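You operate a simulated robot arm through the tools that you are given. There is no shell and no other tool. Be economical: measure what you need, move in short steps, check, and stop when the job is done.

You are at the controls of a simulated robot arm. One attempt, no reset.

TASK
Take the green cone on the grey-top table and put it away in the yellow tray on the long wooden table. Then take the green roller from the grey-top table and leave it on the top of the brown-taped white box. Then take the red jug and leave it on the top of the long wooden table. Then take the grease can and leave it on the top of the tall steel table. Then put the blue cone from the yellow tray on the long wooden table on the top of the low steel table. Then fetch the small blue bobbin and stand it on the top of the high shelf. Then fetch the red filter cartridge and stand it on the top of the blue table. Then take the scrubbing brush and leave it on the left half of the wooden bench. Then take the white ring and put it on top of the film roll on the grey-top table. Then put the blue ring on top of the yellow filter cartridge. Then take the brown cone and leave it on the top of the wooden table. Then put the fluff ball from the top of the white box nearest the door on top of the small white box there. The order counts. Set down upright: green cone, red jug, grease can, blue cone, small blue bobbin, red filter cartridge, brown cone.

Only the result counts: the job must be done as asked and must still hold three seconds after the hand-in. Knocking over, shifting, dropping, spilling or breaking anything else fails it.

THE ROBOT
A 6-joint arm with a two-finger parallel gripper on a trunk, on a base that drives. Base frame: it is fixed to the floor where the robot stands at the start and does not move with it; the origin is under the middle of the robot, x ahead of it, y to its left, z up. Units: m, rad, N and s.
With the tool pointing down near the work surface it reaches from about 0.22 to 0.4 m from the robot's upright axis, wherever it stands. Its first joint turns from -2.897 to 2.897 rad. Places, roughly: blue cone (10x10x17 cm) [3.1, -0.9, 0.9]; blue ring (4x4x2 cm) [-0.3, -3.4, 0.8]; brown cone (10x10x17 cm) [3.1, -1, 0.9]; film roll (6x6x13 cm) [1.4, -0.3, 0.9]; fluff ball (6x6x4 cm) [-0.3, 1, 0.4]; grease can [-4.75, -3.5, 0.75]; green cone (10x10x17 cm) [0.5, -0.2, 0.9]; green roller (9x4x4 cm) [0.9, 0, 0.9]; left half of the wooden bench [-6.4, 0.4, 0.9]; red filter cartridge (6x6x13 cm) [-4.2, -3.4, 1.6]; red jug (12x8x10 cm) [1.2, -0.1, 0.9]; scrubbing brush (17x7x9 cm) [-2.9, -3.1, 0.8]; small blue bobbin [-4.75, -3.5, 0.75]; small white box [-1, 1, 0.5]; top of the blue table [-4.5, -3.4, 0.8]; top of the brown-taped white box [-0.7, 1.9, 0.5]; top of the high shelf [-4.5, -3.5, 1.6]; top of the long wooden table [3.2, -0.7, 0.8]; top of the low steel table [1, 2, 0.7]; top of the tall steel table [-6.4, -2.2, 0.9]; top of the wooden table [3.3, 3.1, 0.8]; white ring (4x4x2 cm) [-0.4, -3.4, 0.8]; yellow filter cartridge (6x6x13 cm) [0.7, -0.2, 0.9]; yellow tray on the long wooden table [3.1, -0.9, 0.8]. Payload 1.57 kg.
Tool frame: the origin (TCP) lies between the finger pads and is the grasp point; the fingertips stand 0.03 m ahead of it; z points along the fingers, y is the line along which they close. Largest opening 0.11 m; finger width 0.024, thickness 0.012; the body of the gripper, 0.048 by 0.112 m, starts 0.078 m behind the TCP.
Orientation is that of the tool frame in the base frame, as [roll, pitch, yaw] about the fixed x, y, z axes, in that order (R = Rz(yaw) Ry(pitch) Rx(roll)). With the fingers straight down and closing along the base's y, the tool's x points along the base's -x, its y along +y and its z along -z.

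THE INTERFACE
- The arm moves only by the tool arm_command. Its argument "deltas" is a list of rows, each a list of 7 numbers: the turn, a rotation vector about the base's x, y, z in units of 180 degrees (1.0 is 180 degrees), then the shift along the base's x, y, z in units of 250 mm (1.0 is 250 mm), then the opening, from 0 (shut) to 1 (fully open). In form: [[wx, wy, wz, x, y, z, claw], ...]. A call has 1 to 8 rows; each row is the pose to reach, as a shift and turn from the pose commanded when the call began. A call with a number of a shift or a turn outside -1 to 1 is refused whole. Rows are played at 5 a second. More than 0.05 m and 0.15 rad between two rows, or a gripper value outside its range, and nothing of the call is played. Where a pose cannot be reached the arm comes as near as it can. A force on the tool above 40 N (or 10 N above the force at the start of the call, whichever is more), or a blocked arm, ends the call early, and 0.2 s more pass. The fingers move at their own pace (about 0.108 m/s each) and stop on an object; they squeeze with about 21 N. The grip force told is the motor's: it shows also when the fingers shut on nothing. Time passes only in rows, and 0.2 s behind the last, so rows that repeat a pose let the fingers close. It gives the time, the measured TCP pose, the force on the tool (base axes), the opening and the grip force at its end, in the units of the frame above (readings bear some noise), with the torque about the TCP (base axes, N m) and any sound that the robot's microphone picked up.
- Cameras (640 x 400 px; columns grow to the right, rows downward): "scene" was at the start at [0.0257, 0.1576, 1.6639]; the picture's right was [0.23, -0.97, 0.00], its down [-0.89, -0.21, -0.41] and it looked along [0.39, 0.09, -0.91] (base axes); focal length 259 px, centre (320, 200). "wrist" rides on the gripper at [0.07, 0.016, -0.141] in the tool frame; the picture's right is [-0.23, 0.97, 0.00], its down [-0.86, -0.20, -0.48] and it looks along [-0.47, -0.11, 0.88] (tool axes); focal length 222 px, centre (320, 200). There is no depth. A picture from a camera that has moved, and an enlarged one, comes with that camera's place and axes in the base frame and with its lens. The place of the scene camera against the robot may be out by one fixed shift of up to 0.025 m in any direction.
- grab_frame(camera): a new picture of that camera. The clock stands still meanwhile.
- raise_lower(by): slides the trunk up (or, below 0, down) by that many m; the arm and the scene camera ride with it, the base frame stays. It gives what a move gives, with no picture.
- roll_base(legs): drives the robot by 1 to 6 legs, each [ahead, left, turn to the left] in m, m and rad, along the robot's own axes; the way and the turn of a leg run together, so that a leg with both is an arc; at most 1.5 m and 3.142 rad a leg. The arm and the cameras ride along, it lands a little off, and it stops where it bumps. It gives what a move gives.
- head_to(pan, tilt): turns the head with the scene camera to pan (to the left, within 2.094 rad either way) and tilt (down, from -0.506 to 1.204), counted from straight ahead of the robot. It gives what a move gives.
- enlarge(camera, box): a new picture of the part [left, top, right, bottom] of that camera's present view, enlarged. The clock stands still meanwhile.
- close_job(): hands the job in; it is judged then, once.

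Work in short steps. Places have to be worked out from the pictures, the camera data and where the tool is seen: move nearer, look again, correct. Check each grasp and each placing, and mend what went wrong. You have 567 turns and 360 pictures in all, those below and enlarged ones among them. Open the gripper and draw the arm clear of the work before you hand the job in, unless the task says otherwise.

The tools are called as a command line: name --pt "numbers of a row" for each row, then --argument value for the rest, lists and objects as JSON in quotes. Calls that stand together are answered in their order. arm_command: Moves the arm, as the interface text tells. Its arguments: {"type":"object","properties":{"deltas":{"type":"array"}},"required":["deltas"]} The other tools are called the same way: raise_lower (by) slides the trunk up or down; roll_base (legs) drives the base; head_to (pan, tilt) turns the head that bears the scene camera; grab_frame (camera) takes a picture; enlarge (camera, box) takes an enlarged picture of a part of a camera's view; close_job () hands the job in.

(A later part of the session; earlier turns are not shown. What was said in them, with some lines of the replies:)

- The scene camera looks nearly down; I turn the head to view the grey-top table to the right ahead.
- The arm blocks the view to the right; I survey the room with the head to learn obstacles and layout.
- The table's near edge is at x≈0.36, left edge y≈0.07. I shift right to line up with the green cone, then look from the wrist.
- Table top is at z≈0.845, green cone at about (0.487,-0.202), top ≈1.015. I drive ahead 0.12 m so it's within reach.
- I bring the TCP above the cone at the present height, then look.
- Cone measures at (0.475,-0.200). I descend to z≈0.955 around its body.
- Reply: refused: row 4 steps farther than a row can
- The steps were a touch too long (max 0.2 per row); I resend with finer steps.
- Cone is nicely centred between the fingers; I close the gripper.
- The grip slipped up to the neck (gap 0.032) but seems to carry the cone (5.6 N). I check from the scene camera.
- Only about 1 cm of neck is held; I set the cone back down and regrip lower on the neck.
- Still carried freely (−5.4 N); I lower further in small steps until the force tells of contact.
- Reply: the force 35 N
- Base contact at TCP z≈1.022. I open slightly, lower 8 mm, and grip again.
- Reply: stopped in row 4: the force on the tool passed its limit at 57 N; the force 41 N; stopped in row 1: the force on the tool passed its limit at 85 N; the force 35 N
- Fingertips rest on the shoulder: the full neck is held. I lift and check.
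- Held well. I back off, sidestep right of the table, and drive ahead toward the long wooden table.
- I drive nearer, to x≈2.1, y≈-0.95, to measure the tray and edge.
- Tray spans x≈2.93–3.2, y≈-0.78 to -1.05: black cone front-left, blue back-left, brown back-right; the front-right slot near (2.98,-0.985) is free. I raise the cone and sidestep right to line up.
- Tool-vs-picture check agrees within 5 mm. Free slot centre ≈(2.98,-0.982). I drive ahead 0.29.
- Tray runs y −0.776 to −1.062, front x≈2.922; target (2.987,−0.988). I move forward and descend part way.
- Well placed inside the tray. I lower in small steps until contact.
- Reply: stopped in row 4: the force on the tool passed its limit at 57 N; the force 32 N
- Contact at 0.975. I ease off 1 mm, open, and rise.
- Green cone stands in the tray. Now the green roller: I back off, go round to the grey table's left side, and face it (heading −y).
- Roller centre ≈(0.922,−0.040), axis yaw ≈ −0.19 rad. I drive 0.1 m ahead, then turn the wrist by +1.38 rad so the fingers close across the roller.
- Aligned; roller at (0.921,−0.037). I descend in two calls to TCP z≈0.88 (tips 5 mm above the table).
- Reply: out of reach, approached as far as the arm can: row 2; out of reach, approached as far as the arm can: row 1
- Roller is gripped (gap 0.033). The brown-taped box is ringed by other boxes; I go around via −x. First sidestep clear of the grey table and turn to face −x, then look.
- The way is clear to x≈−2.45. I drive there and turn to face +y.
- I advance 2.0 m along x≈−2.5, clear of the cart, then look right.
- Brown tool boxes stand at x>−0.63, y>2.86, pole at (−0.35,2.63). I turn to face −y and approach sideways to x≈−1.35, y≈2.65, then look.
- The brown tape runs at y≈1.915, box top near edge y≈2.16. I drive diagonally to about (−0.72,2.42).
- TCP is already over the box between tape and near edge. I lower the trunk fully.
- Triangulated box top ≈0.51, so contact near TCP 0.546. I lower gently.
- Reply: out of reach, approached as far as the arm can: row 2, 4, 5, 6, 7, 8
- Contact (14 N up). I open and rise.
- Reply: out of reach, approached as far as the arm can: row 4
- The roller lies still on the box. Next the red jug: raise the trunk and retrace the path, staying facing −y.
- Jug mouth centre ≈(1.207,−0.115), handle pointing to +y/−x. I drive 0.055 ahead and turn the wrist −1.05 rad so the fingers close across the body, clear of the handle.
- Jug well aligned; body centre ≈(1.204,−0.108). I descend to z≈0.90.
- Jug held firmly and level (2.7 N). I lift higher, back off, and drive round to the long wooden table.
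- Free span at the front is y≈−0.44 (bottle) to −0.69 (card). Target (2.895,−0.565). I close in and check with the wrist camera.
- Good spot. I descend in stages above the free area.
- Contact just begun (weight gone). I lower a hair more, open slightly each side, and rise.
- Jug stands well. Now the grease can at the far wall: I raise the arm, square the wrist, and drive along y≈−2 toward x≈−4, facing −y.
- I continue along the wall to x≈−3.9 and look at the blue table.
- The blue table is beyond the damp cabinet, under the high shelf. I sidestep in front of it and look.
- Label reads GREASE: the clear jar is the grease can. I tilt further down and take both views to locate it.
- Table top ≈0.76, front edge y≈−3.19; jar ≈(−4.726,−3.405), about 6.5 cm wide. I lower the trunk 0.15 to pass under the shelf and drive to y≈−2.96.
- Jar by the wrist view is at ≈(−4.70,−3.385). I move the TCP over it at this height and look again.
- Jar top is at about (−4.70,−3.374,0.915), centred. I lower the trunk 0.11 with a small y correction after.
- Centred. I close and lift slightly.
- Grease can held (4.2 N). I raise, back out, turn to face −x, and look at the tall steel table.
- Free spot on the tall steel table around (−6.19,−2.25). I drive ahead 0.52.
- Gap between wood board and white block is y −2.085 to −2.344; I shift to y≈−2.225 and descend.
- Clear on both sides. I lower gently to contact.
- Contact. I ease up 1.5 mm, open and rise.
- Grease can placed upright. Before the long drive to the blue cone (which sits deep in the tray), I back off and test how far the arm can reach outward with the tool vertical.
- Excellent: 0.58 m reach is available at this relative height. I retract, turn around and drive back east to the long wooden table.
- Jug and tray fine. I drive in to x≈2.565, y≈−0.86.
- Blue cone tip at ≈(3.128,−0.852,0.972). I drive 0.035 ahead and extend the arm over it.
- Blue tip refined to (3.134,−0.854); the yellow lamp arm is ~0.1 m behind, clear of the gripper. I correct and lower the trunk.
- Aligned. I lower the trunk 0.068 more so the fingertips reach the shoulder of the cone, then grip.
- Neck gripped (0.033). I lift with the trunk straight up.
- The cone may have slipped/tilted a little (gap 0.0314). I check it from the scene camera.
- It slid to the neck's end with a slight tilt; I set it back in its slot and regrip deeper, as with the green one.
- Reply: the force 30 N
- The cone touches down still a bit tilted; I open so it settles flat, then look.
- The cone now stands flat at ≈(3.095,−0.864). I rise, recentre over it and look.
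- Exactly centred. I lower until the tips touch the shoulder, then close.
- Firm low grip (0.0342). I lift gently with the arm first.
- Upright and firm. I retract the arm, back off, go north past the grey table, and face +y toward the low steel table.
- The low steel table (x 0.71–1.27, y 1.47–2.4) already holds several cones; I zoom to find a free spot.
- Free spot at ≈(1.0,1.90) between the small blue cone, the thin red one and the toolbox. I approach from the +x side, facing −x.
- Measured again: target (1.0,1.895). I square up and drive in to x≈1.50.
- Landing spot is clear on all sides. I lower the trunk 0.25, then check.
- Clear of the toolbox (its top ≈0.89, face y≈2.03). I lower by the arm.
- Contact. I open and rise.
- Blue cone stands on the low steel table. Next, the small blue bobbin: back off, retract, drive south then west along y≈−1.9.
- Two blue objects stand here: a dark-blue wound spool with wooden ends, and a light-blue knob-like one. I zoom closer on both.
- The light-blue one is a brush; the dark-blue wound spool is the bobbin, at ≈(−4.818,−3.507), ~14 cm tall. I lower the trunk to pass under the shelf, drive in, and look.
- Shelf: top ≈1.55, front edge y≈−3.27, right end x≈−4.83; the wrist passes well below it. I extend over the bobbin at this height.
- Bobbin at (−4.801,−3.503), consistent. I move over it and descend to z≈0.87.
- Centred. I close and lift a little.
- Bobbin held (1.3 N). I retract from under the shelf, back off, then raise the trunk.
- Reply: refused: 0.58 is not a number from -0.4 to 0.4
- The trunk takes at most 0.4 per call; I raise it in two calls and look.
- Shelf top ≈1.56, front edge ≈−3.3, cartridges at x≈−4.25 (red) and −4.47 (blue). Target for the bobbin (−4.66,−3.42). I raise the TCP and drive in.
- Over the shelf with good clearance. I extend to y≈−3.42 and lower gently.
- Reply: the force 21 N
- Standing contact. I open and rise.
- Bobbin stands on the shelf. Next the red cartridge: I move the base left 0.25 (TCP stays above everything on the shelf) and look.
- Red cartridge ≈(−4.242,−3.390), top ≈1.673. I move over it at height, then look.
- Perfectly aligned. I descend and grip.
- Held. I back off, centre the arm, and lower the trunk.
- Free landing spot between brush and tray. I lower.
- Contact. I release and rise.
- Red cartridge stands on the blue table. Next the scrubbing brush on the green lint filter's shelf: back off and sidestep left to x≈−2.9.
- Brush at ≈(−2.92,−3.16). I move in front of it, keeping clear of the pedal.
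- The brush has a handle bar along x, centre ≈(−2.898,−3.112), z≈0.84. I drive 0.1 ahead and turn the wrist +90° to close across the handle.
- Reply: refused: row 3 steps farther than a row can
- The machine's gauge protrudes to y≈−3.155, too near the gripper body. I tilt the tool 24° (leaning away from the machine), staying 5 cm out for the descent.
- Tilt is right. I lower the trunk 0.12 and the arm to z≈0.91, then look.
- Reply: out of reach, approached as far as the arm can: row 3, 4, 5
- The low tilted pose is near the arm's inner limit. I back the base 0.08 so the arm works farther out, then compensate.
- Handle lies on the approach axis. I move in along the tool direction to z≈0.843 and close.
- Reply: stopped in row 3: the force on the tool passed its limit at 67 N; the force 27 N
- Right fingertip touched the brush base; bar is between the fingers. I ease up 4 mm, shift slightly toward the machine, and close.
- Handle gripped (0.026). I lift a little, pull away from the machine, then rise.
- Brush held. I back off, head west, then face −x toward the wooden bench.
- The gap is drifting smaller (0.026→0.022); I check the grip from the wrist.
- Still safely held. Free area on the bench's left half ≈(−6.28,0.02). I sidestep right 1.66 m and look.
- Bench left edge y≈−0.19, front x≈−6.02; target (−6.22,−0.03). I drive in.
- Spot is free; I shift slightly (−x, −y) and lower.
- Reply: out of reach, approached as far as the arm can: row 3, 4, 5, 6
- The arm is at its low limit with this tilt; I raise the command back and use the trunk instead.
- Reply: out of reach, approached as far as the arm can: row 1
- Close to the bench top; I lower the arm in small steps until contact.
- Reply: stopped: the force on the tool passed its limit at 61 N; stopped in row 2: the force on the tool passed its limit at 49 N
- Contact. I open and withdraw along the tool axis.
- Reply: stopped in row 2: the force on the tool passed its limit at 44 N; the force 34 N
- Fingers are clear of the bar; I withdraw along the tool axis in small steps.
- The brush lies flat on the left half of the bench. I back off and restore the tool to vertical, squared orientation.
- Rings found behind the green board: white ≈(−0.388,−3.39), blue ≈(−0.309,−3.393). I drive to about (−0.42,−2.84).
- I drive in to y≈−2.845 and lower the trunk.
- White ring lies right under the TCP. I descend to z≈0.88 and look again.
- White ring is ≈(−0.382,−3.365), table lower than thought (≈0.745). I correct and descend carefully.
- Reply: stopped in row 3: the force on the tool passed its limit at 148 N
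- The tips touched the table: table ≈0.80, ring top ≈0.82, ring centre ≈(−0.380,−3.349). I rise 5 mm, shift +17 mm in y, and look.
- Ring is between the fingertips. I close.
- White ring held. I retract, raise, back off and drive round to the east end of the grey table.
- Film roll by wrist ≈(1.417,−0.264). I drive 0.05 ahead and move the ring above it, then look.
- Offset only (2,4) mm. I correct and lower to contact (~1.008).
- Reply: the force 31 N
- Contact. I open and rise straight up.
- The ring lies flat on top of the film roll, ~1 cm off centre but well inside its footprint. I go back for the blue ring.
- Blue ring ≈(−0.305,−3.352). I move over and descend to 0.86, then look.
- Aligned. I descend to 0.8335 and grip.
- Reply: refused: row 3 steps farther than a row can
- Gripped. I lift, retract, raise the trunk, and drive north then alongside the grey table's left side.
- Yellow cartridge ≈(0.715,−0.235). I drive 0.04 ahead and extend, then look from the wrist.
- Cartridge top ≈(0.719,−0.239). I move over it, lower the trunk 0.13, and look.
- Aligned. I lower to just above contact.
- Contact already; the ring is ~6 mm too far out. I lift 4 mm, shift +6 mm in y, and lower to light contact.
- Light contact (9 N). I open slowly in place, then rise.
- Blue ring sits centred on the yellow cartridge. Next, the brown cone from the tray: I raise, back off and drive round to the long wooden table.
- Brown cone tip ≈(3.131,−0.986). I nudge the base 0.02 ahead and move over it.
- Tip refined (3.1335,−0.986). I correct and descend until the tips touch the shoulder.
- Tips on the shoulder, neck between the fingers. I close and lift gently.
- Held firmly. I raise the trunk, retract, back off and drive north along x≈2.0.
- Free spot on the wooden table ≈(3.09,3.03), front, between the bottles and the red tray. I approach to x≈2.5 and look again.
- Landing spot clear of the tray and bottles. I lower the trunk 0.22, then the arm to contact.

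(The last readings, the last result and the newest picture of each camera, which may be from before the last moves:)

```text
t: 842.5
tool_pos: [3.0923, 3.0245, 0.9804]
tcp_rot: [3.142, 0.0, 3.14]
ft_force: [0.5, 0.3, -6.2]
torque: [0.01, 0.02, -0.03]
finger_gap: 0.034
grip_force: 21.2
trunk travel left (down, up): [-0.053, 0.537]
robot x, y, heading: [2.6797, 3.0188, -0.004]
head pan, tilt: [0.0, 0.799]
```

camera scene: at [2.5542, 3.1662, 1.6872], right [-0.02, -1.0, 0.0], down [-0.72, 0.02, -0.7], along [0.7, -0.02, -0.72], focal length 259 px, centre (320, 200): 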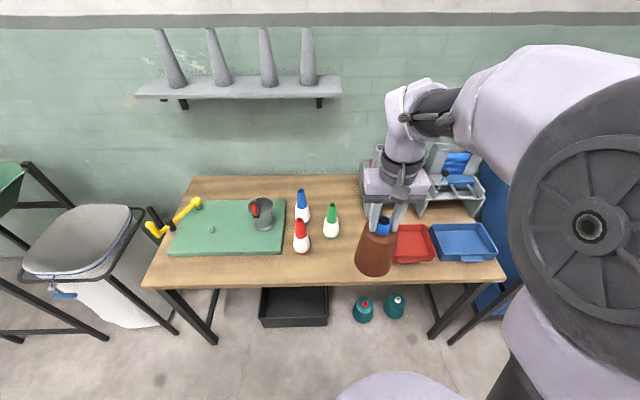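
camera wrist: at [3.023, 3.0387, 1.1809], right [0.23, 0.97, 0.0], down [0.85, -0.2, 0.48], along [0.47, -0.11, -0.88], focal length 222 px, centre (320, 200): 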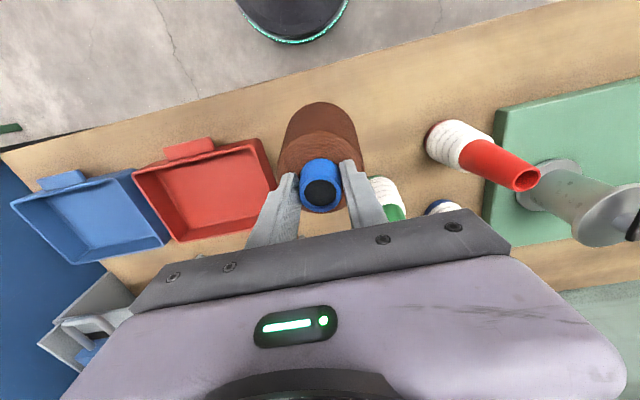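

arm_command --pt "0 0 0 0 0 -0.015 0" --pt "0 0 0 0 0 -0.03 0" --pt "0 0 0 0 0 -0.045 0" --pt "0 0 0 0 0 -0.06 0"

```text
t: 843.5
tool_pos: [3.0912, 3.0234, 0.9694]
tcp_rot: [3.141, 0.009, 3.14]
ft_force: [-6.8, -0.4, 21.0]
torque: [-0.05, 0.67, -0.11]
finger_gap: 0.0343
grip_force: 20.8
trunk travel left (down, up): [-0.053, 0.537]
robot x, y, heading: [2.6736, 3.0177, -0.003]
head pan, tilt: [0.0, 0.799]
stopped in row 4: the force on the tool passed its limit at 51 N (the readings are from after the stop); the commanded pose is now the measured one
```

Contact. I ease 1 mm, open, and rise.

arm_command --pt "0 0 0 0 0 0.006 0" --pt "0 0 0 0 0 0.006 0.45" --pt "0 0 0 0 0 0.006 0.5" --pt "0 0 0 0 0 0.08 0.5" --pt "0 0 0 0 0 0.22 0.5" --pt "0 0 0 0 0 0.4 0.5" --pt "0 0 0 0 0 0.58 0.5" --pt "0 0 0 0 0 0.76 0.5"

grab_frame --camera "wrist"

```text
t: 845.3
tool_pos: [3.0926, 3.0224, 1.1585]
tcp_rot: [3.14, 0.006, 3.139]
ft_force: [0.2, -0.2, -0.2]
torque: [0.03, 0.0, 0.0]
finger_gap: 0.055
grip_force: 0.0
trunk travel left (down, up): [-0.053, 0.537]
robot x, y, heading: [2.6762, 3.0201, -0.004]
head pan, tilt: [0.0, 0.799]
```

```text
192 pictures are left
camera wrist: at [3.0222, 3.038, 1.3009], right [0.23, 0.97, 0.0], down [0.85, -0.2, 0.48], along [0.47, -0.11, -0.88], focal length 222 px, centre (320, 200)
```

wrist: 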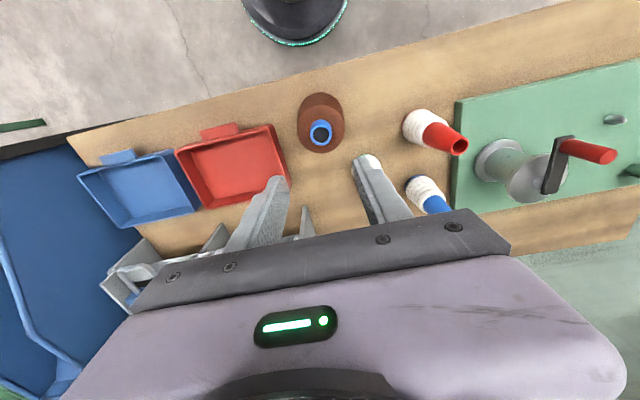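

Brown cone stands on the wooden table. For the last item the boxes are low and deep, so I back off to open floor and test the arm's low, tilted reach first.

roll_base --legs '[[-0.8, 0, 0]]'

raise_lower --by -0.05

arm_command --pt "0 -0.045 0 0.05 0 0 0.5" --pt "0 -0.09 0 0.1 0 0 0.5" --pt "0 -0.135 0 0.15 0 0 0.5" --pt "0 -0.18 0 0.2 0 -0.05 0.5" --pt "0 -0.22 0 0.25 0 -0.1 0.5" --pt "0 -0.25 0 0.3 0 -0.2 0.5" --pt "0 -0.25 0 0.4 0 -0.3 0.5" --pt "0 -0.25 0 0.5 0 -0.4 0.5"

```text
t: 849.6
tool_pos: [2.2999, 3.0235, 1.1576]
tcp_rot: [3.14, 0.004, 3.141]
ft_force: [0.1, -0.1, 0.1]
torque: [0.03, -0.01, -0.05]
finger_gap: 0.0551
grip_force: 0.0
trunk travel left (down, up): [-0.053, 0.537]
robot x, y, heading: [1.8895, 3.0236, -0.002]
head pan, tilt: [0.0, 0.799]
```

```text
t: 850.5
tool_pos: [2.2997, 3.0249, 1.1076]
tcp_rot: [-3.141, 0.005, 3.138]
ft_force: [-0.5, -0.5, -0.5]
torque: [-0.02, -0.03, 0.04]
finger_gap: 0.0553
grip_force: 0.0
trunk travel left (down, up): [-0.003, 0.587]
robot x, y, heading: [1.8876, 3.0221, -0.006]
head pan, tilt: [0.0, 0.799]
```

```text
t: 852.3
tool_pos: [2.4261, 3.0244, 1.0068]
tcp_rot: [3.138, 0.793, 3.142]
ft_force: [-0.2, -0.3, -0.9]
torque: [-0.02, -0.02, -0.02]
finger_gap: 0.0551
grip_force: 0.1
trunk travel left (down, up): [-0.003, 0.587]
robot x, y, heading: [1.8866, 3.0215, -0.008]
head pan, tilt: [0.0, 0.799]
```

arm_command --pt "0 0 0 0.05 0 -0.18 0.5" --pt "0 0 0 0.1 0 -0.36 0.5" --pt "0 0 0 0.15 0 -0.54 0.5" --pt "0 0 0 0.2 0 -0.72 0.5" --pt "0 0 0 0.25 0 -0.9 0.5" --pt "0 0 0 0.3 0 -1.0 0.5"

```text
t: 853.7
tool_pos: [2.5018, 3.0256, 0.7584]
tcp_rot: [3.137, 0.791, 3.139]
ft_force: [0.9, -0.5, -0.6]
torque: [0.02, 0.01, -0.02]
finger_gap: 0.0551
grip_force: 0.1
trunk travel left (down, up): [-0.003, 0.587]
robot x, y, heading: [1.8859, 3.0222, -0.0]
head pan, tilt: [0.0, 0.799]
```

arm_command --pt "0 0 0 0.05 0 -0.18 0.5" --pt "0 0 0 0.1 0 -0.36 0.5" --pt "0 0 0 0.15 0 -0.54 0.5" --pt "0 0 0 0.15 0 -0.7 0.5" --pt "0 0 0 0.15 0 -0.85 0.5" --pt "0 0 0 0.15 0 -1.0 0.5"

```text
t: 855.1
tool_pos: [2.5366, 3.0261, 0.5084]
tcp_rot: [3.137, 0.789, 3.141]
ft_force: [-0.9, 0.0, 0.2]
torque: [-0.01, 0.01, -0.03]
finger_gap: 0.0549
grip_force: 0.0
trunk travel left (down, up): [-0.003, 0.587]
robot x, y, heading: [1.885, 3.024, -0.004]
head pan, tilt: [0.0, 0.799]
```

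With a 45° tilt the arm reaches 0.65 m at z≈0.5 — enough. I bring the arm back up for travel.

arm_command --pt "0 0 0 0 0 0.18 0.5" --pt "0 0 0 -0.05 0 0.36 0.5" --pt "0 0 0 -0.1 0 0.54 0.5" --pt "0 0 0 -0.15 0 0.72 0.5" --pt "0 0 0 -0.2 0 0.88 0.5" --pt "0 0 0 -0.25 0 1.0 0.5"

arm_command --pt "0 0 0 -0.05 0 0.18 0.5" --pt "0 0 0 -0.1 0 0.36 0.5" --pt "0 0 0 -0.15 0 0.54 0.5" --pt "0 0 0 -0.2 0 0.72 0.5" --pt "0 0 0 -0.22 0 0.9 0.5" --pt "0 0 0 -0.22 0 1.0 0.5"

raise_lower --by 0.25

roll_base --legs '[[0, 0, 1.57], [0, 0, 1.57], [0, 1.3, 0], [0, 1.28, 0]]'

```text
t: 856.5
tool_pos: [2.4749, 3.0247, 0.7563]
tcp_rot: [3.137, 0.79, 3.137]
ft_force: [0.1, 0.6, -0.4]
torque: [0.0, 0.01, 0.0]
finger_gap: 0.055
grip_force: 0.1
trunk travel left (down, up): [-0.003, 0.587]
robot x, y, heading: [1.8853, 3.025, -0.004]
head pan, tilt: [0.0, 0.799]
```

```text
t: 857.9
tool_pos: [2.4206, 3.025, 1.0078]
tcp_rot: [3.139, 0.789, 3.14]
ft_force: [0.1, -0.8, 0.3]
torque: [-0.01, -0.02, 0.0]
finger_gap: 0.0552
grip_force: 0.0
trunk travel left (down, up): [-0.003, 0.587]
robot x, y, heading: [1.8873, 3.0242, -0.007]
head pan, tilt: [0.0, 0.799]
```

```text
t: 860.5
tool_pos: [2.4206, 3.0259, 1.2574]
tcp_rot: [3.139, 0.791, 3.14]
ft_force: [0.1, 0.4, -0.5]
torque: [0.02, 0.01, 0.03]
finger_gap: 0.0549
grip_force: 0.1
trunk travel left (down, up): [-0.253, 0.337]
robot x, y, heading: [1.8823, 3.0296, -0.006]
head pan, tilt: [0.0, 0.799]
```

```text
t: 880.8
tool_pos: [1.3662, 0.4305, 1.2574]
tcp_rot: [3.139, 0.791, -0.007]
ft_force: [-1.1, 0.4, -0.5]
torque: [-0.02, -0.01, -0.02]
finger_gap: 0.0547
grip_force: 0.1
trunk travel left (down, up): [-0.253, 0.337]
robot x, y, heading: [1.9028, 0.4319, 3.136]
head pan, tilt: [0.0, 0.799]
```

roll_base --legs '[[1.1, 0.03, 0.005], [1.1, 0.03, 0], [0, 0, -1.57]]'

head_to --pan 0.0 --tilt 0.85

grab_frame --camera "scene"

```text
t: 890.4
tool_pos: [-0.5733, 0.3725, 1.2577]
tcp_rot: [3.138, 0.79, 0.004]
ft_force: [-0.4, -1.2, -0.6]
torque: [-0.02, -0.05, -0.01]
finger_gap: 0.0549
grip_force: 0.0
trunk travel left (down, up): [-0.253, 0.337]
robot x, y, heading: [-0.0366, 0.3745, -3.143]
head pan, tilt: [0.0, 0.799]
stopped in leg 2: the robot was blocked; the commanded pose is now the measured one
```

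```text
t: 891.0
tool_pos: [-0.5718, 0.3721, 1.2582]
tcp_rot: [3.139, 0.792, 0.003]
ft_force: [-0.3, 0.3, 0.7]
torque: [0.0, 0.0, -0.01]
finger_gap: 0.0549
grip_force: 0.1
trunk travel left (down, up): [-0.253, 0.337]
robot x, y, heading: [-0.0432, 0.378, -3.142]
head pan, tilt: [0.0, 0.85]
```

```text
191 pictures are left
camera scene: at [-0.1069, 0.2409, 1.6631], right [0.0, 1.0, 0.0], down [0.75, 0.0, -0.66], along [-0.66, 0.0, -0.75], focal length 259 px, centre (320, 200)
```

scene: 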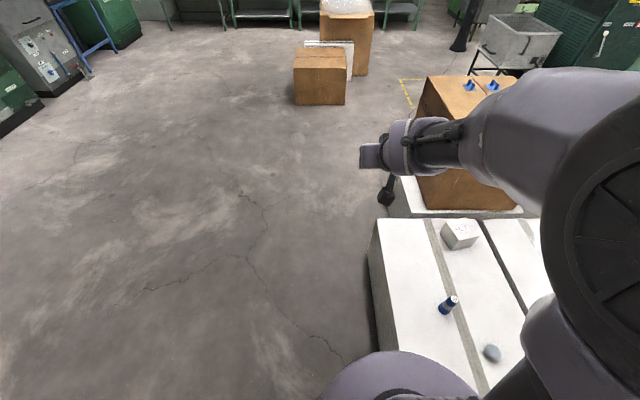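

The base bumped lightly at the box corner: the box front runs at y≈0.555, so I must keep y≤0.33. I step away (−y), move ahead and turn to face +y.

roll_base --legs '[[0, 0.07, 0], [0.3, 0, 0], [0, 0, -1.57]]'

head_to --pan 0.3 --tilt 0.95

grab_frame --camera "scene"

grab_frame --camera "wrist"

```text
t: 897.6
tool_pos: [-0.3283, 0.8409, 1.2586]
tcp_rot: [3.137, 0.793, -1.592]
ft_force: [0.5, -0.7, -0.3]
torque: [0.01, -0.01, 0.01]
finger_gap: 0.055
grip_force: 0.0
trunk travel left (down, up): [-0.253, 0.337]
robot x, y, heading: [-0.3355, 0.3073, 1.543]
head pan, tilt: [0.0, 0.85]
```

```text
t: 898.4
tool_pos: [-0.3284, 0.8405, 1.2575]
tcp_rot: [3.138, 0.791, -1.591]
ft_force: [-0.1, -0.3, -0.2]
torque: [-0.04, -0.03, 0.01]
finger_gap: 0.0552
grip_force: 0.1
trunk travel left (down, up): [-0.253, 0.337]
robot x, y, heading: [-0.336, 0.307, 1.544]
head pan, tilt: [0.3, 0.949]
```

```text
190 pictures are left
camera scene: at [-0.5088, 0.3645, 1.6559], right [0.96, 0.26, 0.0], down [0.21, -0.78, -0.59], along [-0.15, 0.56, -0.81], focal length 259 px, centre (320, 200)
```

scene: 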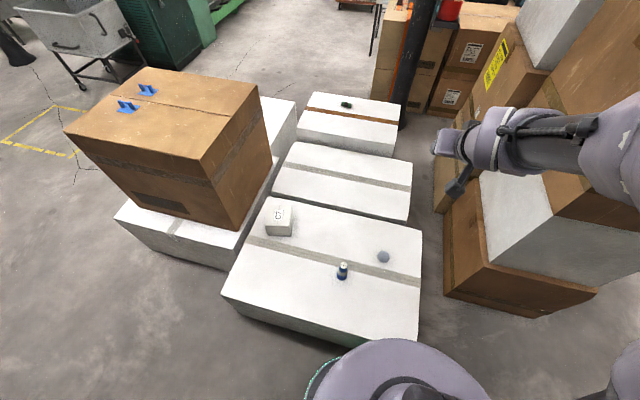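

```text
189 pictures are left
camera wrist: at [-0.3475, 0.6911, 1.3086], right [-0.97, 0.18, 0.16], down [0.21, 0.26, 0.94], along [0.13, 0.95, -0.29], focal length 222 px, centre (320, 200)
```

wrist: 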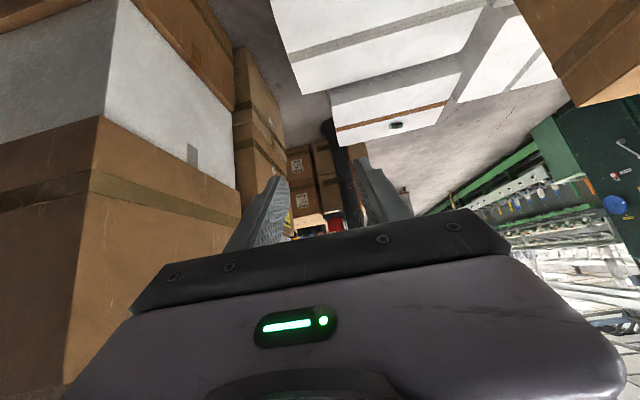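

Roller is still in place on its box. Ball ≈(−0.35,0.935), small box top centre ≈(−0.89,1.0). I square up, lower the trunk fully, and approach part-way.

roll_base --legs '[[0, 0, 0.026], [0.02, 0.01, 0]]'

raise_lower --by -0.25

arm_command --pt "0 0 0 -0.02 0 -0.18 0.7" --pt "0 0 0 -0.04 0 -0.36 0.7" --pt "0 0 0 -0.06 0 -0.54 0.7" --pt "0 0 0 -0.06 0 -0.72 0.7" --pt "0 0 0 -0.06 0 -0.9 0.7" --pt "0 0 0 -0.06 0 -1.0 0.7"

grab_frame --camera "wrist"

grab_frame --camera "scene"

```text
t: 899.5
tool_pos: [-0.3519, 0.8617, 1.2574]
tcp_rot: [3.139, 0.792, -1.565]
ft_force: [0.5, 0.8, -0.5]
torque: [-0.01, -0.03, 0.03]
finger_gap: 0.055
grip_force: 0.0
trunk travel left (down, up): [-0.253, 0.337]
robot x, y, heading: [-0.3452, 0.3245, 1.572]
head pan, tilt: [0.3, 0.949]
```

```text
t: 902.1
tool_pos: [-0.3519, 0.8608, 1.0072]
tcp_rot: [3.139, 0.792, -1.567]
ft_force: [-0.8, -0.6, 0.2]
torque: [-0.04, -0.02, -0.01]
finger_gap: 0.0551
grip_force: 0.1
trunk travel left (down, up): [-0.003, 0.587]
robot x, y, heading: [-0.3457, 0.3257, 1.579]
head pan, tilt: [0.3, 0.949]
```

```text
t: 903.5
tool_pos: [-0.3678, 0.8595, 0.7566]
tcp_rot: [3.137, 0.793, -1.568]
ft_force: [0.4, 0.4, -0.2]
torque: [-0.03, -0.03, -0.01]
finger_gap: 0.0768
grip_force: 0.1
trunk travel left (down, up): [-0.003, 0.587]
robot x, y, heading: [-0.3514, 0.3265, 1.575]
head pan, tilt: [0.3, 0.949]
```

```text
188 pictures are left
camera wrist: at [-0.3813, 0.7088, 0.8081], right [-0.97, 0.15, 0.16], down [0.2, 0.26, 0.94], along [0.1, 0.95, -0.28], focal length 222 px, centre (320, 200)
```

wrist: 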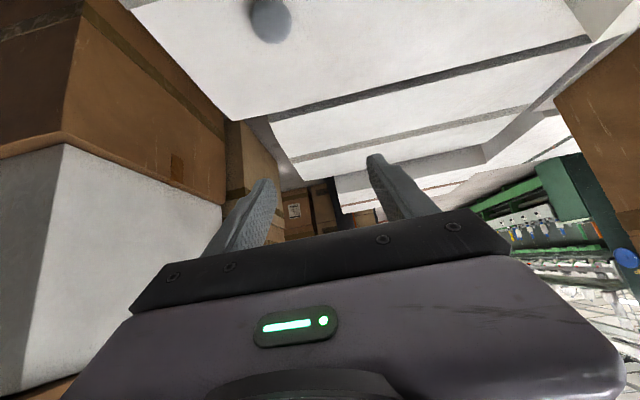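

```text
187 pictures are left
camera scene: at [-0.521, 0.3799, 1.4056], right [0.95, 0.3, 0.0], down [0.24, -0.78, -0.58], along [-0.17, 0.56, -0.81], focal length 259 px, centre (320, 200)
```

scene: 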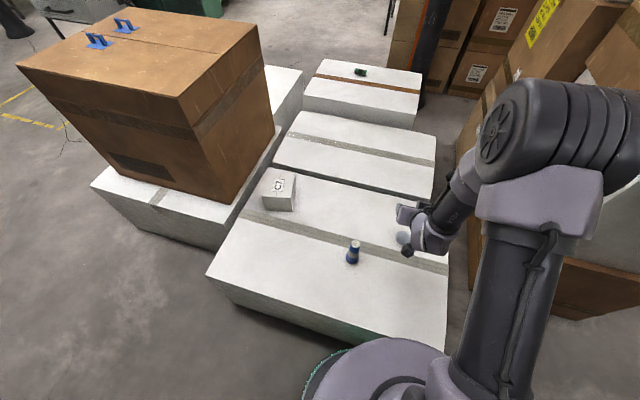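

Ball ≈(−0.335,0.932). I shift and lower to the pre-grasp point along the approach line, then look.

arm_command --pt "0 0 0 0.06 0 -0.15 0.8" --pt "0 0 0 0.132 0 -0.3 0.85" --pt "0 0 0 0.132 0 -0.45 0.9" --pt "0 0 0 0.132 0 -0.6 0.9" --pt "0 0 0 0.132 0 -0.7 0.9" --pt "0 0 0 0.132 0 -0.7 0.9"

grab_frame --camera "wrist"

```text
t: 904.9
tool_pos: [-0.3349, 0.8595, 0.5819]
tcp_rot: [3.138, 0.792, -1.567]
ft_force: [0.2, 0.7, 0.3]
torque: [0.01, 0.03, -0.01]
finger_gap: 0.0989
grip_force: 0.0
trunk travel left (down, up): [-0.003, 0.587]
robot x, y, heading: [-0.3457, 0.3299, 1.57]
head pan, tilt: [0.3, 0.949]
```

```text
186 pictures are left
camera wrist: at [-0.3494, 0.7089, 0.6333], right [-0.97, 0.15, 0.16], down [0.2, 0.26, 0.94], along [0.1, 0.95, -0.29], focal length 222 px, centre (320, 200)
```

wrist: 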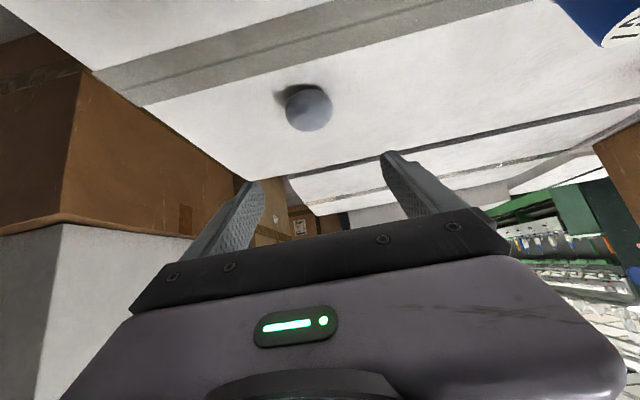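

Triangulated ball centre (−0.329,0.958,0.428), box top ≈0.41. I approach to (0.90,0.50) and look.

arm_command --pt "0 0 0 0.024 0.06 -0.12 0.9" --pt "0 0 0 0.024 0.12 -0.24 0.9" --pt "0 0 0 0.024 0.162 -0.328 0.9" --pt "0 0 0 0.024 0.162 -0.328 0.9"

grab_frame --camera "wrist"

```text
t: 905.9
tool_pos: [-0.3286, 0.8981, 0.5011]
tcp_rot: [3.138, 0.792, -1.569]
ft_force: [0.8, 0.4, -0.6]
torque: [0.0, -0.01, 0.03]
finger_gap: 0.099
grip_force: 0.0
trunk travel left (down, up): [-0.003, 0.587]
robot x, y, heading: [-0.3521, 0.3267, 1.575]
head pan, tilt: [0.3, 0.949]
```

```text
185 pictures are left
camera wrist: at [-0.3433, 0.7498, 0.5513], right [-0.97, 0.15, 0.16], down [0.2, 0.26, 0.94], along [0.1, 0.95, -0.29], focal length 222 px, centre (320, 200)
```

wrist: 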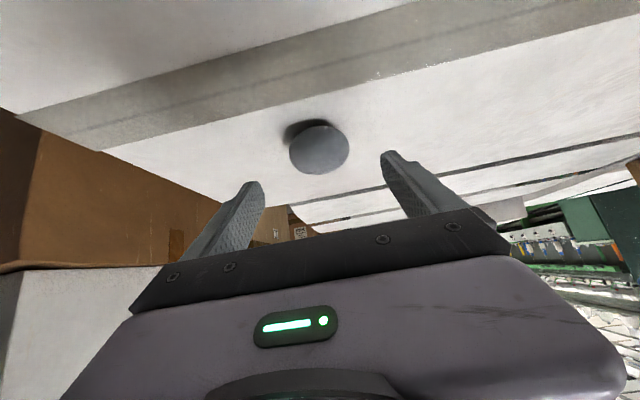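

Ball centred laterally at ≈(−0.330,0.953,0.432). I move in along the line to TCP (0.938,0.443) in small steps and close.

arm_command --pt "0 0 0 -0.004 0.05 -0.08 0.9" --pt "0 0 0 -0.004 0.1 -0.15 0.9" --pt "0 0 0 -0.004 0.14 -0.2 0.9" --pt "0 0 0 -0.004 0.16 -0.225 0.9" --pt "0 0 0 -0.004 0.16 -0.232 0.9"

grab_frame --camera "wrist"

```text
t: 906.9
tool_pos: [-0.3296, 0.9374, 0.4494]
tcp_rot: [3.139, 0.794, -1.568]
ft_force: [-1.8, -23.2, 33.4]
torque: [-0.24, -1.7, -1.19]
finger_gap: 0.0978
grip_force: 0.0
trunk travel left (down, up): [-0.003, 0.587]
robot x, y, heading: [-0.3469, 0.3286, 1.569]
head pan, tilt: [0.3, 0.949]
stopped in row 4: the force on the tool passed its limit at 75 N (the readings are from after the stop); the commanded pose is now the measured one
```

```text
184 pictures are left
camera wrist: at [-0.3438, 0.7871, 0.5002], right [-0.97, 0.15, 0.16], down [0.2, 0.26, 0.95], along [0.1, 0.95, -0.28], focal length 222 px, centre (320, 200)
```

wrist: 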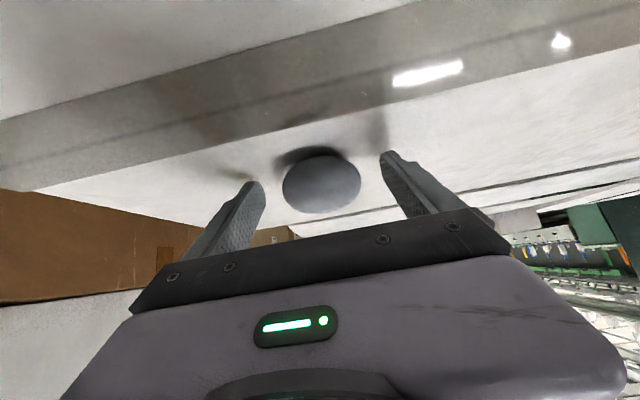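

Fingertips touched the box top (≈0.42); ball is centred between them. I rise 3 mm and close.

arm_command --pt "0 0 0 0 0 0.014 0.9" --pt "0 0 0 0 0.01 0.014 0.4" --pt "0 0 0 0 0.01 0.014 0" --pt "0 0 0 0 0.01 0.014 0" --pt "0 0 0 0 0.01 0.014 0"

grab_frame --camera "wrist"

```text
t: 908.1
tool_pos: [-0.3299, 0.9408, 0.4501]
tcp_rot: [3.14, 0.79, -1.569]
ft_force: [0.0, -0.1, -0.3]
torque: [0.03, 0.03, -0.01]
finger_gap: 0.0546
grip_force: 21.1
trunk travel left (down, up): [-0.003, 0.587]
robot x, y, heading: [-0.3477, 0.3253, 1.569]
head pan, tilt: [0.3, 0.949]
```

```text
183 pictures are left
camera wrist: at [-0.3445, 0.7914, 0.5012], right [-0.97, 0.15, 0.16], down [0.2, 0.26, 0.94], along [0.1, 0.95, -0.29], focal length 222 px, centre (320, 200)
```

wrist: 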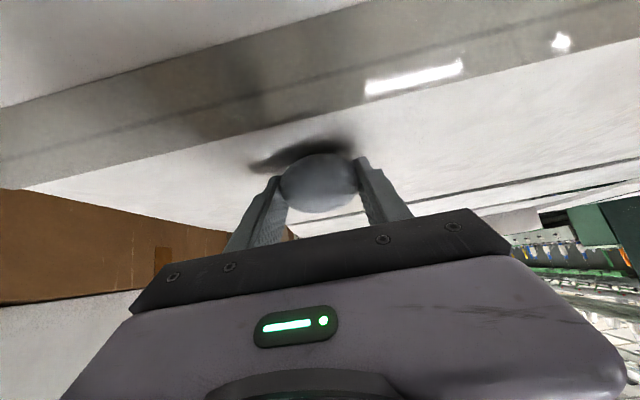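

Ball gripped (gap 0.055). I lift and check.

arm_command --pt "0 0 0 0 0 0.1 0" --pt "0 0 0 0 0 0.25 0" --pt "0 0 0 0 -0.03 0.42 0" --pt "0 0 0 0 -0.08 0.6 0" --pt "0 0 0 0 -0.15 0.78 0" --pt "0 0 0 0 -0.25 0.93 0"

grab_frame --camera "wrist"

grab_frame --camera "scene"

```text
t: 909.5
tool_pos: [-0.3292, 0.8781, 0.6826]
tcp_rot: [3.139, 0.792, -1.567]
ft_force: [0.5, 1.1, -0.7]
torque: [-0.01, -0.01, -0.02]
finger_gap: 0.0544
grip_force: 21.3
trunk travel left (down, up): [-0.003, 0.587]
robot x, y, heading: [-0.3487, 0.3285, 1.578]
head pan, tilt: [0.3, 0.949]
```

```text
182 pictures are left
camera wrist: at [-0.3442, 0.7268, 0.7336], right [-0.97, 0.16, 0.16], down [0.2, 0.26, 0.94], along [0.1, 0.95, -0.29], focal length 222 px, centre (320, 200)
```

wrist: 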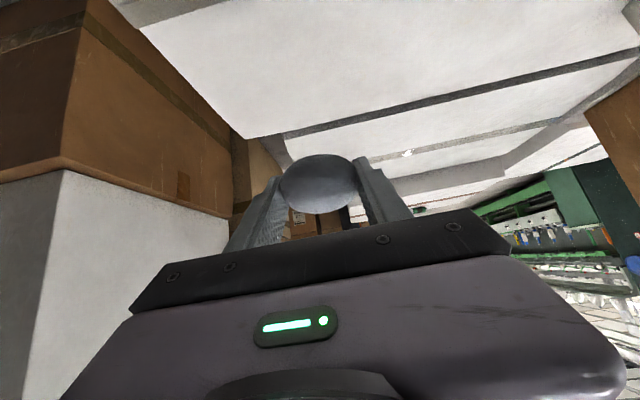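

```text
181 pictures are left
camera scene: at [-0.521, 0.3795, 1.4056], right [0.95, 0.3, 0.0], down [0.24, -0.78, -0.58], along [-0.17, 0.56, -0.81], focal length 259 px, centre (320, 200)
```

scene: 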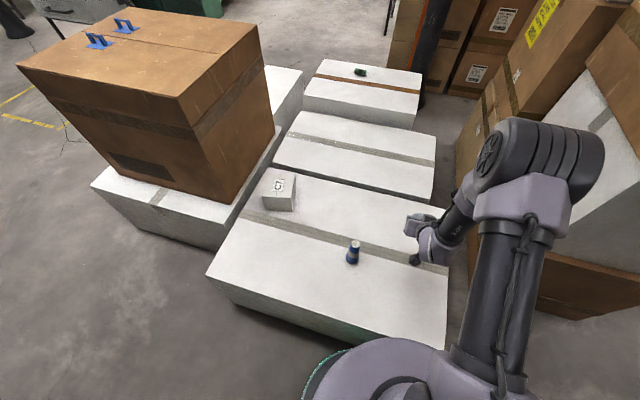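

enlarge --camera "scene" --box '[240, 150, 320, 230]'

```text
5.00 times, centred on (280, 190) of scene
camera zoom: at [-0.521, 0.3795, 1.4056], right [0.95, 0.3, 0.0], down [0.24, -0.78, -0.58], along [-0.17, 0.56, -0.81], focal length 1294 px, centre (520, 250)
```

zoom: 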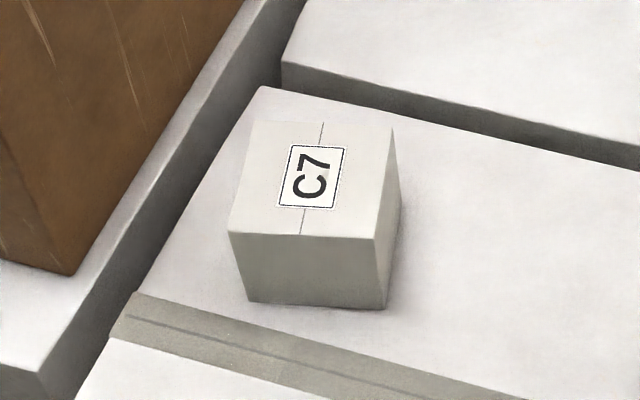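

Small box: centre ≈(−0.903,0.99), top ≈0.52. I drive left 0.575 (ball passes well above everything) and look.

roll_base --legs '[[0, 0.575, -0.006]]'

grab_frame --camera "wrist"

grab_frame --camera "scene"

```text
t: 912.8
tool_pos: [-0.906, 0.8755, 0.682]
tcp_rot: [3.139, 0.791, -1.567]
ft_force: [0.2, -0.1, -0.3]
torque: [0.0, -0.01, -0.01]
finger_gap: 0.0544
grip_force: 21.0
trunk travel left (down, up): [-0.003, 0.587]
robot x, y, heading: [-0.9232, 0.3223, 1.579]
head pan, tilt: [0.3, 0.949]
```

```text
179 pictures are left
camera wrist: at [-0.921, 0.7257, 0.7331], right [-0.97, 0.15, 0.16], down [0.2, 0.26, 0.94], along [0.1, 0.95, -0.29], focal length 222 px, centre (320, 200)
```

wrist: 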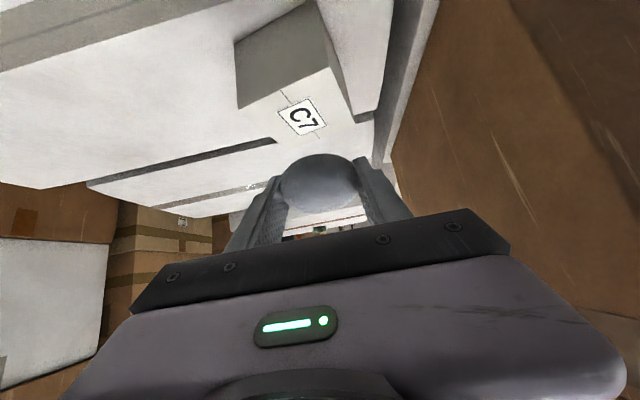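

```text
178 pictures are left
camera scene: at [-1.0975, 0.378, 1.4056], right [0.95, 0.3, 0.0], down [0.24, -0.78, -0.58], along [-0.17, 0.56, -0.81], focal length 259 px, centre (320, 200)
```

scene: 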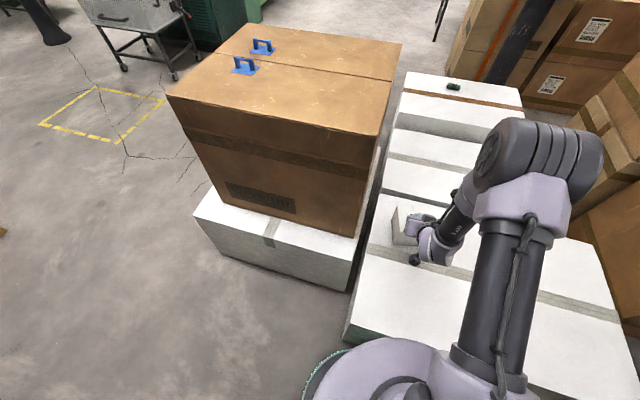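

By the wrist view the small box top is centred at ≈(−0.885,1.0), front edge y≈0.94. I move to above it in small steps.

arm_command --pt "0 0 0 0.04 0.1 0 0" --pt "0 0 0 0.084 0.22 0 0" --pt "0 0 0 0.084 0.34 0 0" --pt "0 0 0 0.084 0.415 -0.1 0" --pt "0 0 0 0.084 0.415 -0.25 0" --pt "0 0 0 0.084 0.415 -0.36 0" --pt "0 0 0 0.084 0.415 -0.42 0"

grab_frame --camera "wrist"

enlarge --camera "scene" --box '[350, 170, 490, 290]'

```text
t: 914.4
tool_pos: [-0.8848, 0.9802, 0.5774]
tcp_rot: [3.139, 0.792, -1.565]
ft_force: [0.2, -0.7, -0.4]
torque: [0.06, -0.03, -0.01]
finger_gap: 0.054
grip_force: 21.6
trunk travel left (down, up): [-0.003, 0.587]
robot x, y, heading: [-0.9232, 0.3264, 1.572]
head pan, tilt: [0.3, 0.949]
```

```text
177 pictures are left
camera wrist: at [-0.9008, 0.8296, 0.6282], right [-0.97, 0.15, 0.16], down [0.2, 0.26, 0.94], along [0.1, 0.95, -0.29], focal length 222 px, centre (320, 200)
```

wrist: 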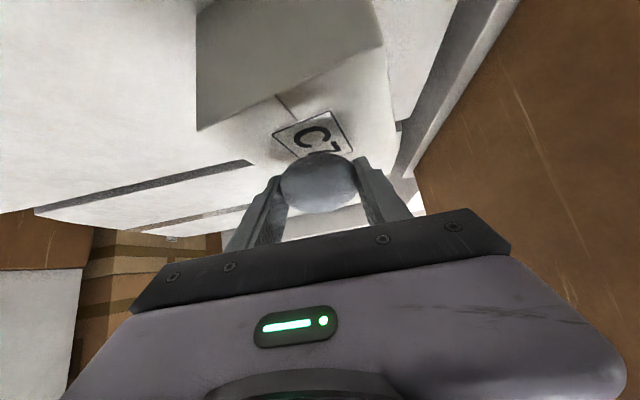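

```text
3.33 times, centred on (420, 230) of scene
camera zoom: at [-1.0975, 0.378, 1.4056], right [0.95, 0.3, 0.0], down [0.24, -0.78, -0.58], along [-0.17, 0.56, -0.81], focal length 863 px, centre (-13, 100)
```

zoom: 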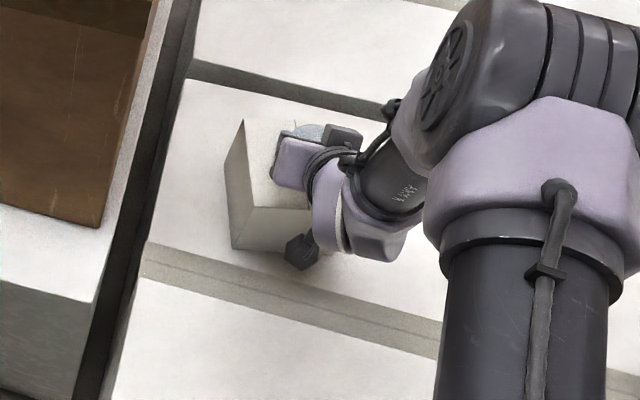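

Ball is over the box centre. I lower in small steps until contact.

arm_command --pt "0 0 0 0 0 -0.03 0" --pt "0 0 0 0 0 -0.055 0" --pt "0 0 0 0 0 -0.075 0" --pt "0 0 0 0 0 -0.09 0" --pt "0 0 0 0 0 -0.1 0" --pt "0 0 0 0 0 -0.11 0"

grab_frame --camera "wrist"

```text
t: 915.5
tool_pos: [-0.885, 0.9839, 0.5588]
tcp_rot: [-3.141, 0.805, -1.561]
ft_force: [0.3, -1.6, 19.5]
torque: [-0.12, 0.01, 0.08]
finger_gap: 0.054
grip_force: 20.9
trunk travel left (down, up): [-0.003, 0.587]
robot x, y, heading: [-0.9193, 0.3249, 1.575]
head pan, tilt: [0.3, 0.949]
stopped in row 5: the force on the tool passed its limit at 44 N (the readings are from after the stop); the commanded pose is now the measured one
```

```text
175 pictures are left
camera wrist: at [-0.8994, 0.8325, 0.6085], right [-0.98, 0.15, 0.16], down [0.2, 0.25, 0.95], along [0.1, 0.96, -0.27], focal length 222 px, centre (320, 200)
```

wrist: 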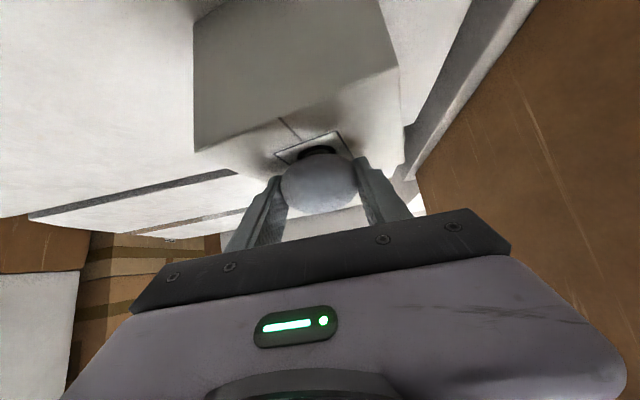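

Contact on the small box top. I open slowly in place, then withdraw along the tool axis.

arm_command --pt "0 0 0 0 0 0.004 0.48" --pt "0 0 0 0 0 0.004 0.52" --pt "0 0 0 0 0 0.004 0.58" --pt "0 0 0 0 0 0.004 0.68" --pt "0 0 0 0 0 0.004 0.8" --pt "0 0 0 0 -0.03 0.04 0.8" --pt "0 0 0 0 -0.1 0.11 0.8" --pt "0 0 0 0 -0.2 0.22 0.8"

grab_frame --camera "wrist"

```text
t: 917.3
tool_pos: [-0.8844, 0.9312, 0.6101]
tcp_rot: [3.14, 0.796, -1.566]
ft_force: [0.5, 0.2, 0.2]
torque: [0.0, -0.01, 0.0]
finger_gap: 0.0878
grip_force: 0.0
trunk travel left (down, up): [-0.003, 0.587]
robot x, y, heading: [-0.9229, 0.3226, 1.57]
head pan, tilt: [0.3, 0.949]
```

```text
174 pictures are left
camera wrist: at [-0.8993, 0.7801, 0.6604], right [-0.97, 0.15, 0.16], down [0.2, 0.26, 0.95], along [0.1, 0.95, -0.28], focal length 222 px, centre (320, 200)
```

wrist: 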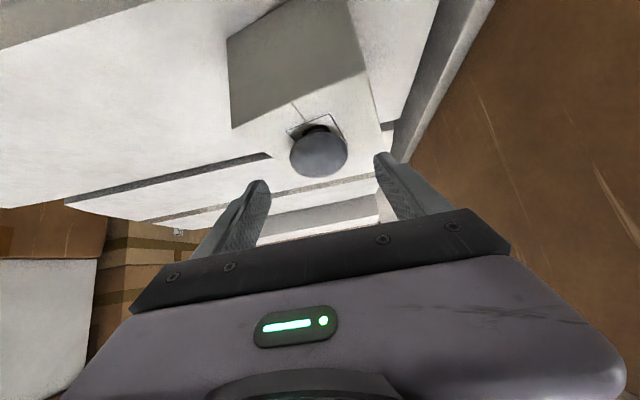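

Ball rests on the small box. I withdraw further up and away and check from the scene camera.

arm_command --pt "0 0 0 0 -0.1 0.15 0.8" --pt "0 0 0 0 -0.2 0.3 0.8" --pt "0 0 0 0 -0.25 0.48 0.8" --pt "0 0 0 0 -0.28 0.66 0.8" --pt "0 0 0 0 -0.28 0.84 0.8" --pt "0 0 0 0 -0.28 1.0 0.8"

roll_base --legs '[[-0.3, 0.1, 0]]'

head_to --pan -0.1 --tilt 0.7

grab_frame --camera "scene"

```text
t: 918.7
tool_pos: [-0.8824, 0.8631, 0.8605]
tcp_rot: [3.14, 0.796, -1.563]
ft_force: [-0.1, -0.3, 0.5]
torque: [-0.04, -0.02, 0.02]
finger_gap: 0.0879
grip_force: 0.1
trunk travel left (down, up): [-0.003, 0.587]
robot x, y, heading: [-0.925, 0.3243, 1.575]
head pan, tilt: [0.3, 0.949]
```

```text
t: 920.9
tool_pos: [-0.9838, 0.5599, 0.8604]
tcp_rot: [3.139, 0.798, -1.565]
ft_force: [0.1, -0.1, 0.2]
torque: [-0.01, -0.01, -0.01]
finger_gap: 0.0881
grip_force: 0.2
trunk travel left (down, up): [-0.003, 0.587]
robot x, y, heading: [-1.028, 0.021, 1.575]
head pan, tilt: [0.3, 0.949]
```

```text
t: 921.7
tool_pos: [-0.9844, 0.5594, 0.8601]
tcp_rot: [3.14, 0.798, -1.566]
ft_force: [0.2, -0.3, -0.3]
torque: [0.02, 0.01, 0.0]
finger_gap: 0.0877
grip_force: 0.0
trunk travel left (down, up): [-0.003, 0.587]
robot x, y, heading: [-1.0252, 0.0251, 1.574]
head pan, tilt: [-0.099, 0.7]
```

```text
173 pictures are left
camera scene: at [-1.169, 0.0897, 1.4254], right [1.0, -0.1, 0.0], down [-0.06, -0.64, -0.76], along [0.07, 0.76, -0.64], focal length 259 px, centre (320, 200)
```

scene: 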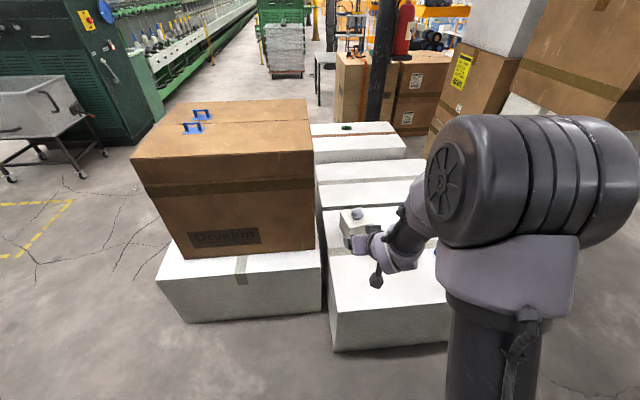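

enlarge --camera "scene" --box '[310, 190, 420, 290]'

```text
4.00 times, centred on (365, 240) of scene
camera zoom: at [-1.169, 0.0897, 1.4254], right [1.0, -0.1, 0.0], down [-0.06, -0.64, -0.76], along [0.07, 0.76, -0.64], focal length 1036 px, centre (140, 40)
```

zoom: 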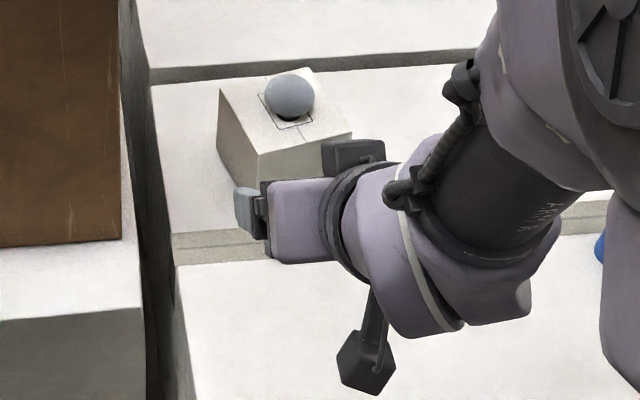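

All items are placed, the gripper is open, and the arm is clear of the work; I hand the job in.

close_job

```text
The job is handed in.
```

I carried out all twelve moves in the order you gave and handed the job in; I have had no verdict back.

- **White ring:** it lies flat on the film roll but about 1 cm off centre.
- **Box bump:** while driving up for the last item, the base bumped the corner of the white box nearest the door. The things on it were still in place afterwards.
- **Blue cone:** it needed a second grip. On the first it slipped, so I set it back down in the tray and it came to rest about 4 cm from where it had stood. I then lifted it again.
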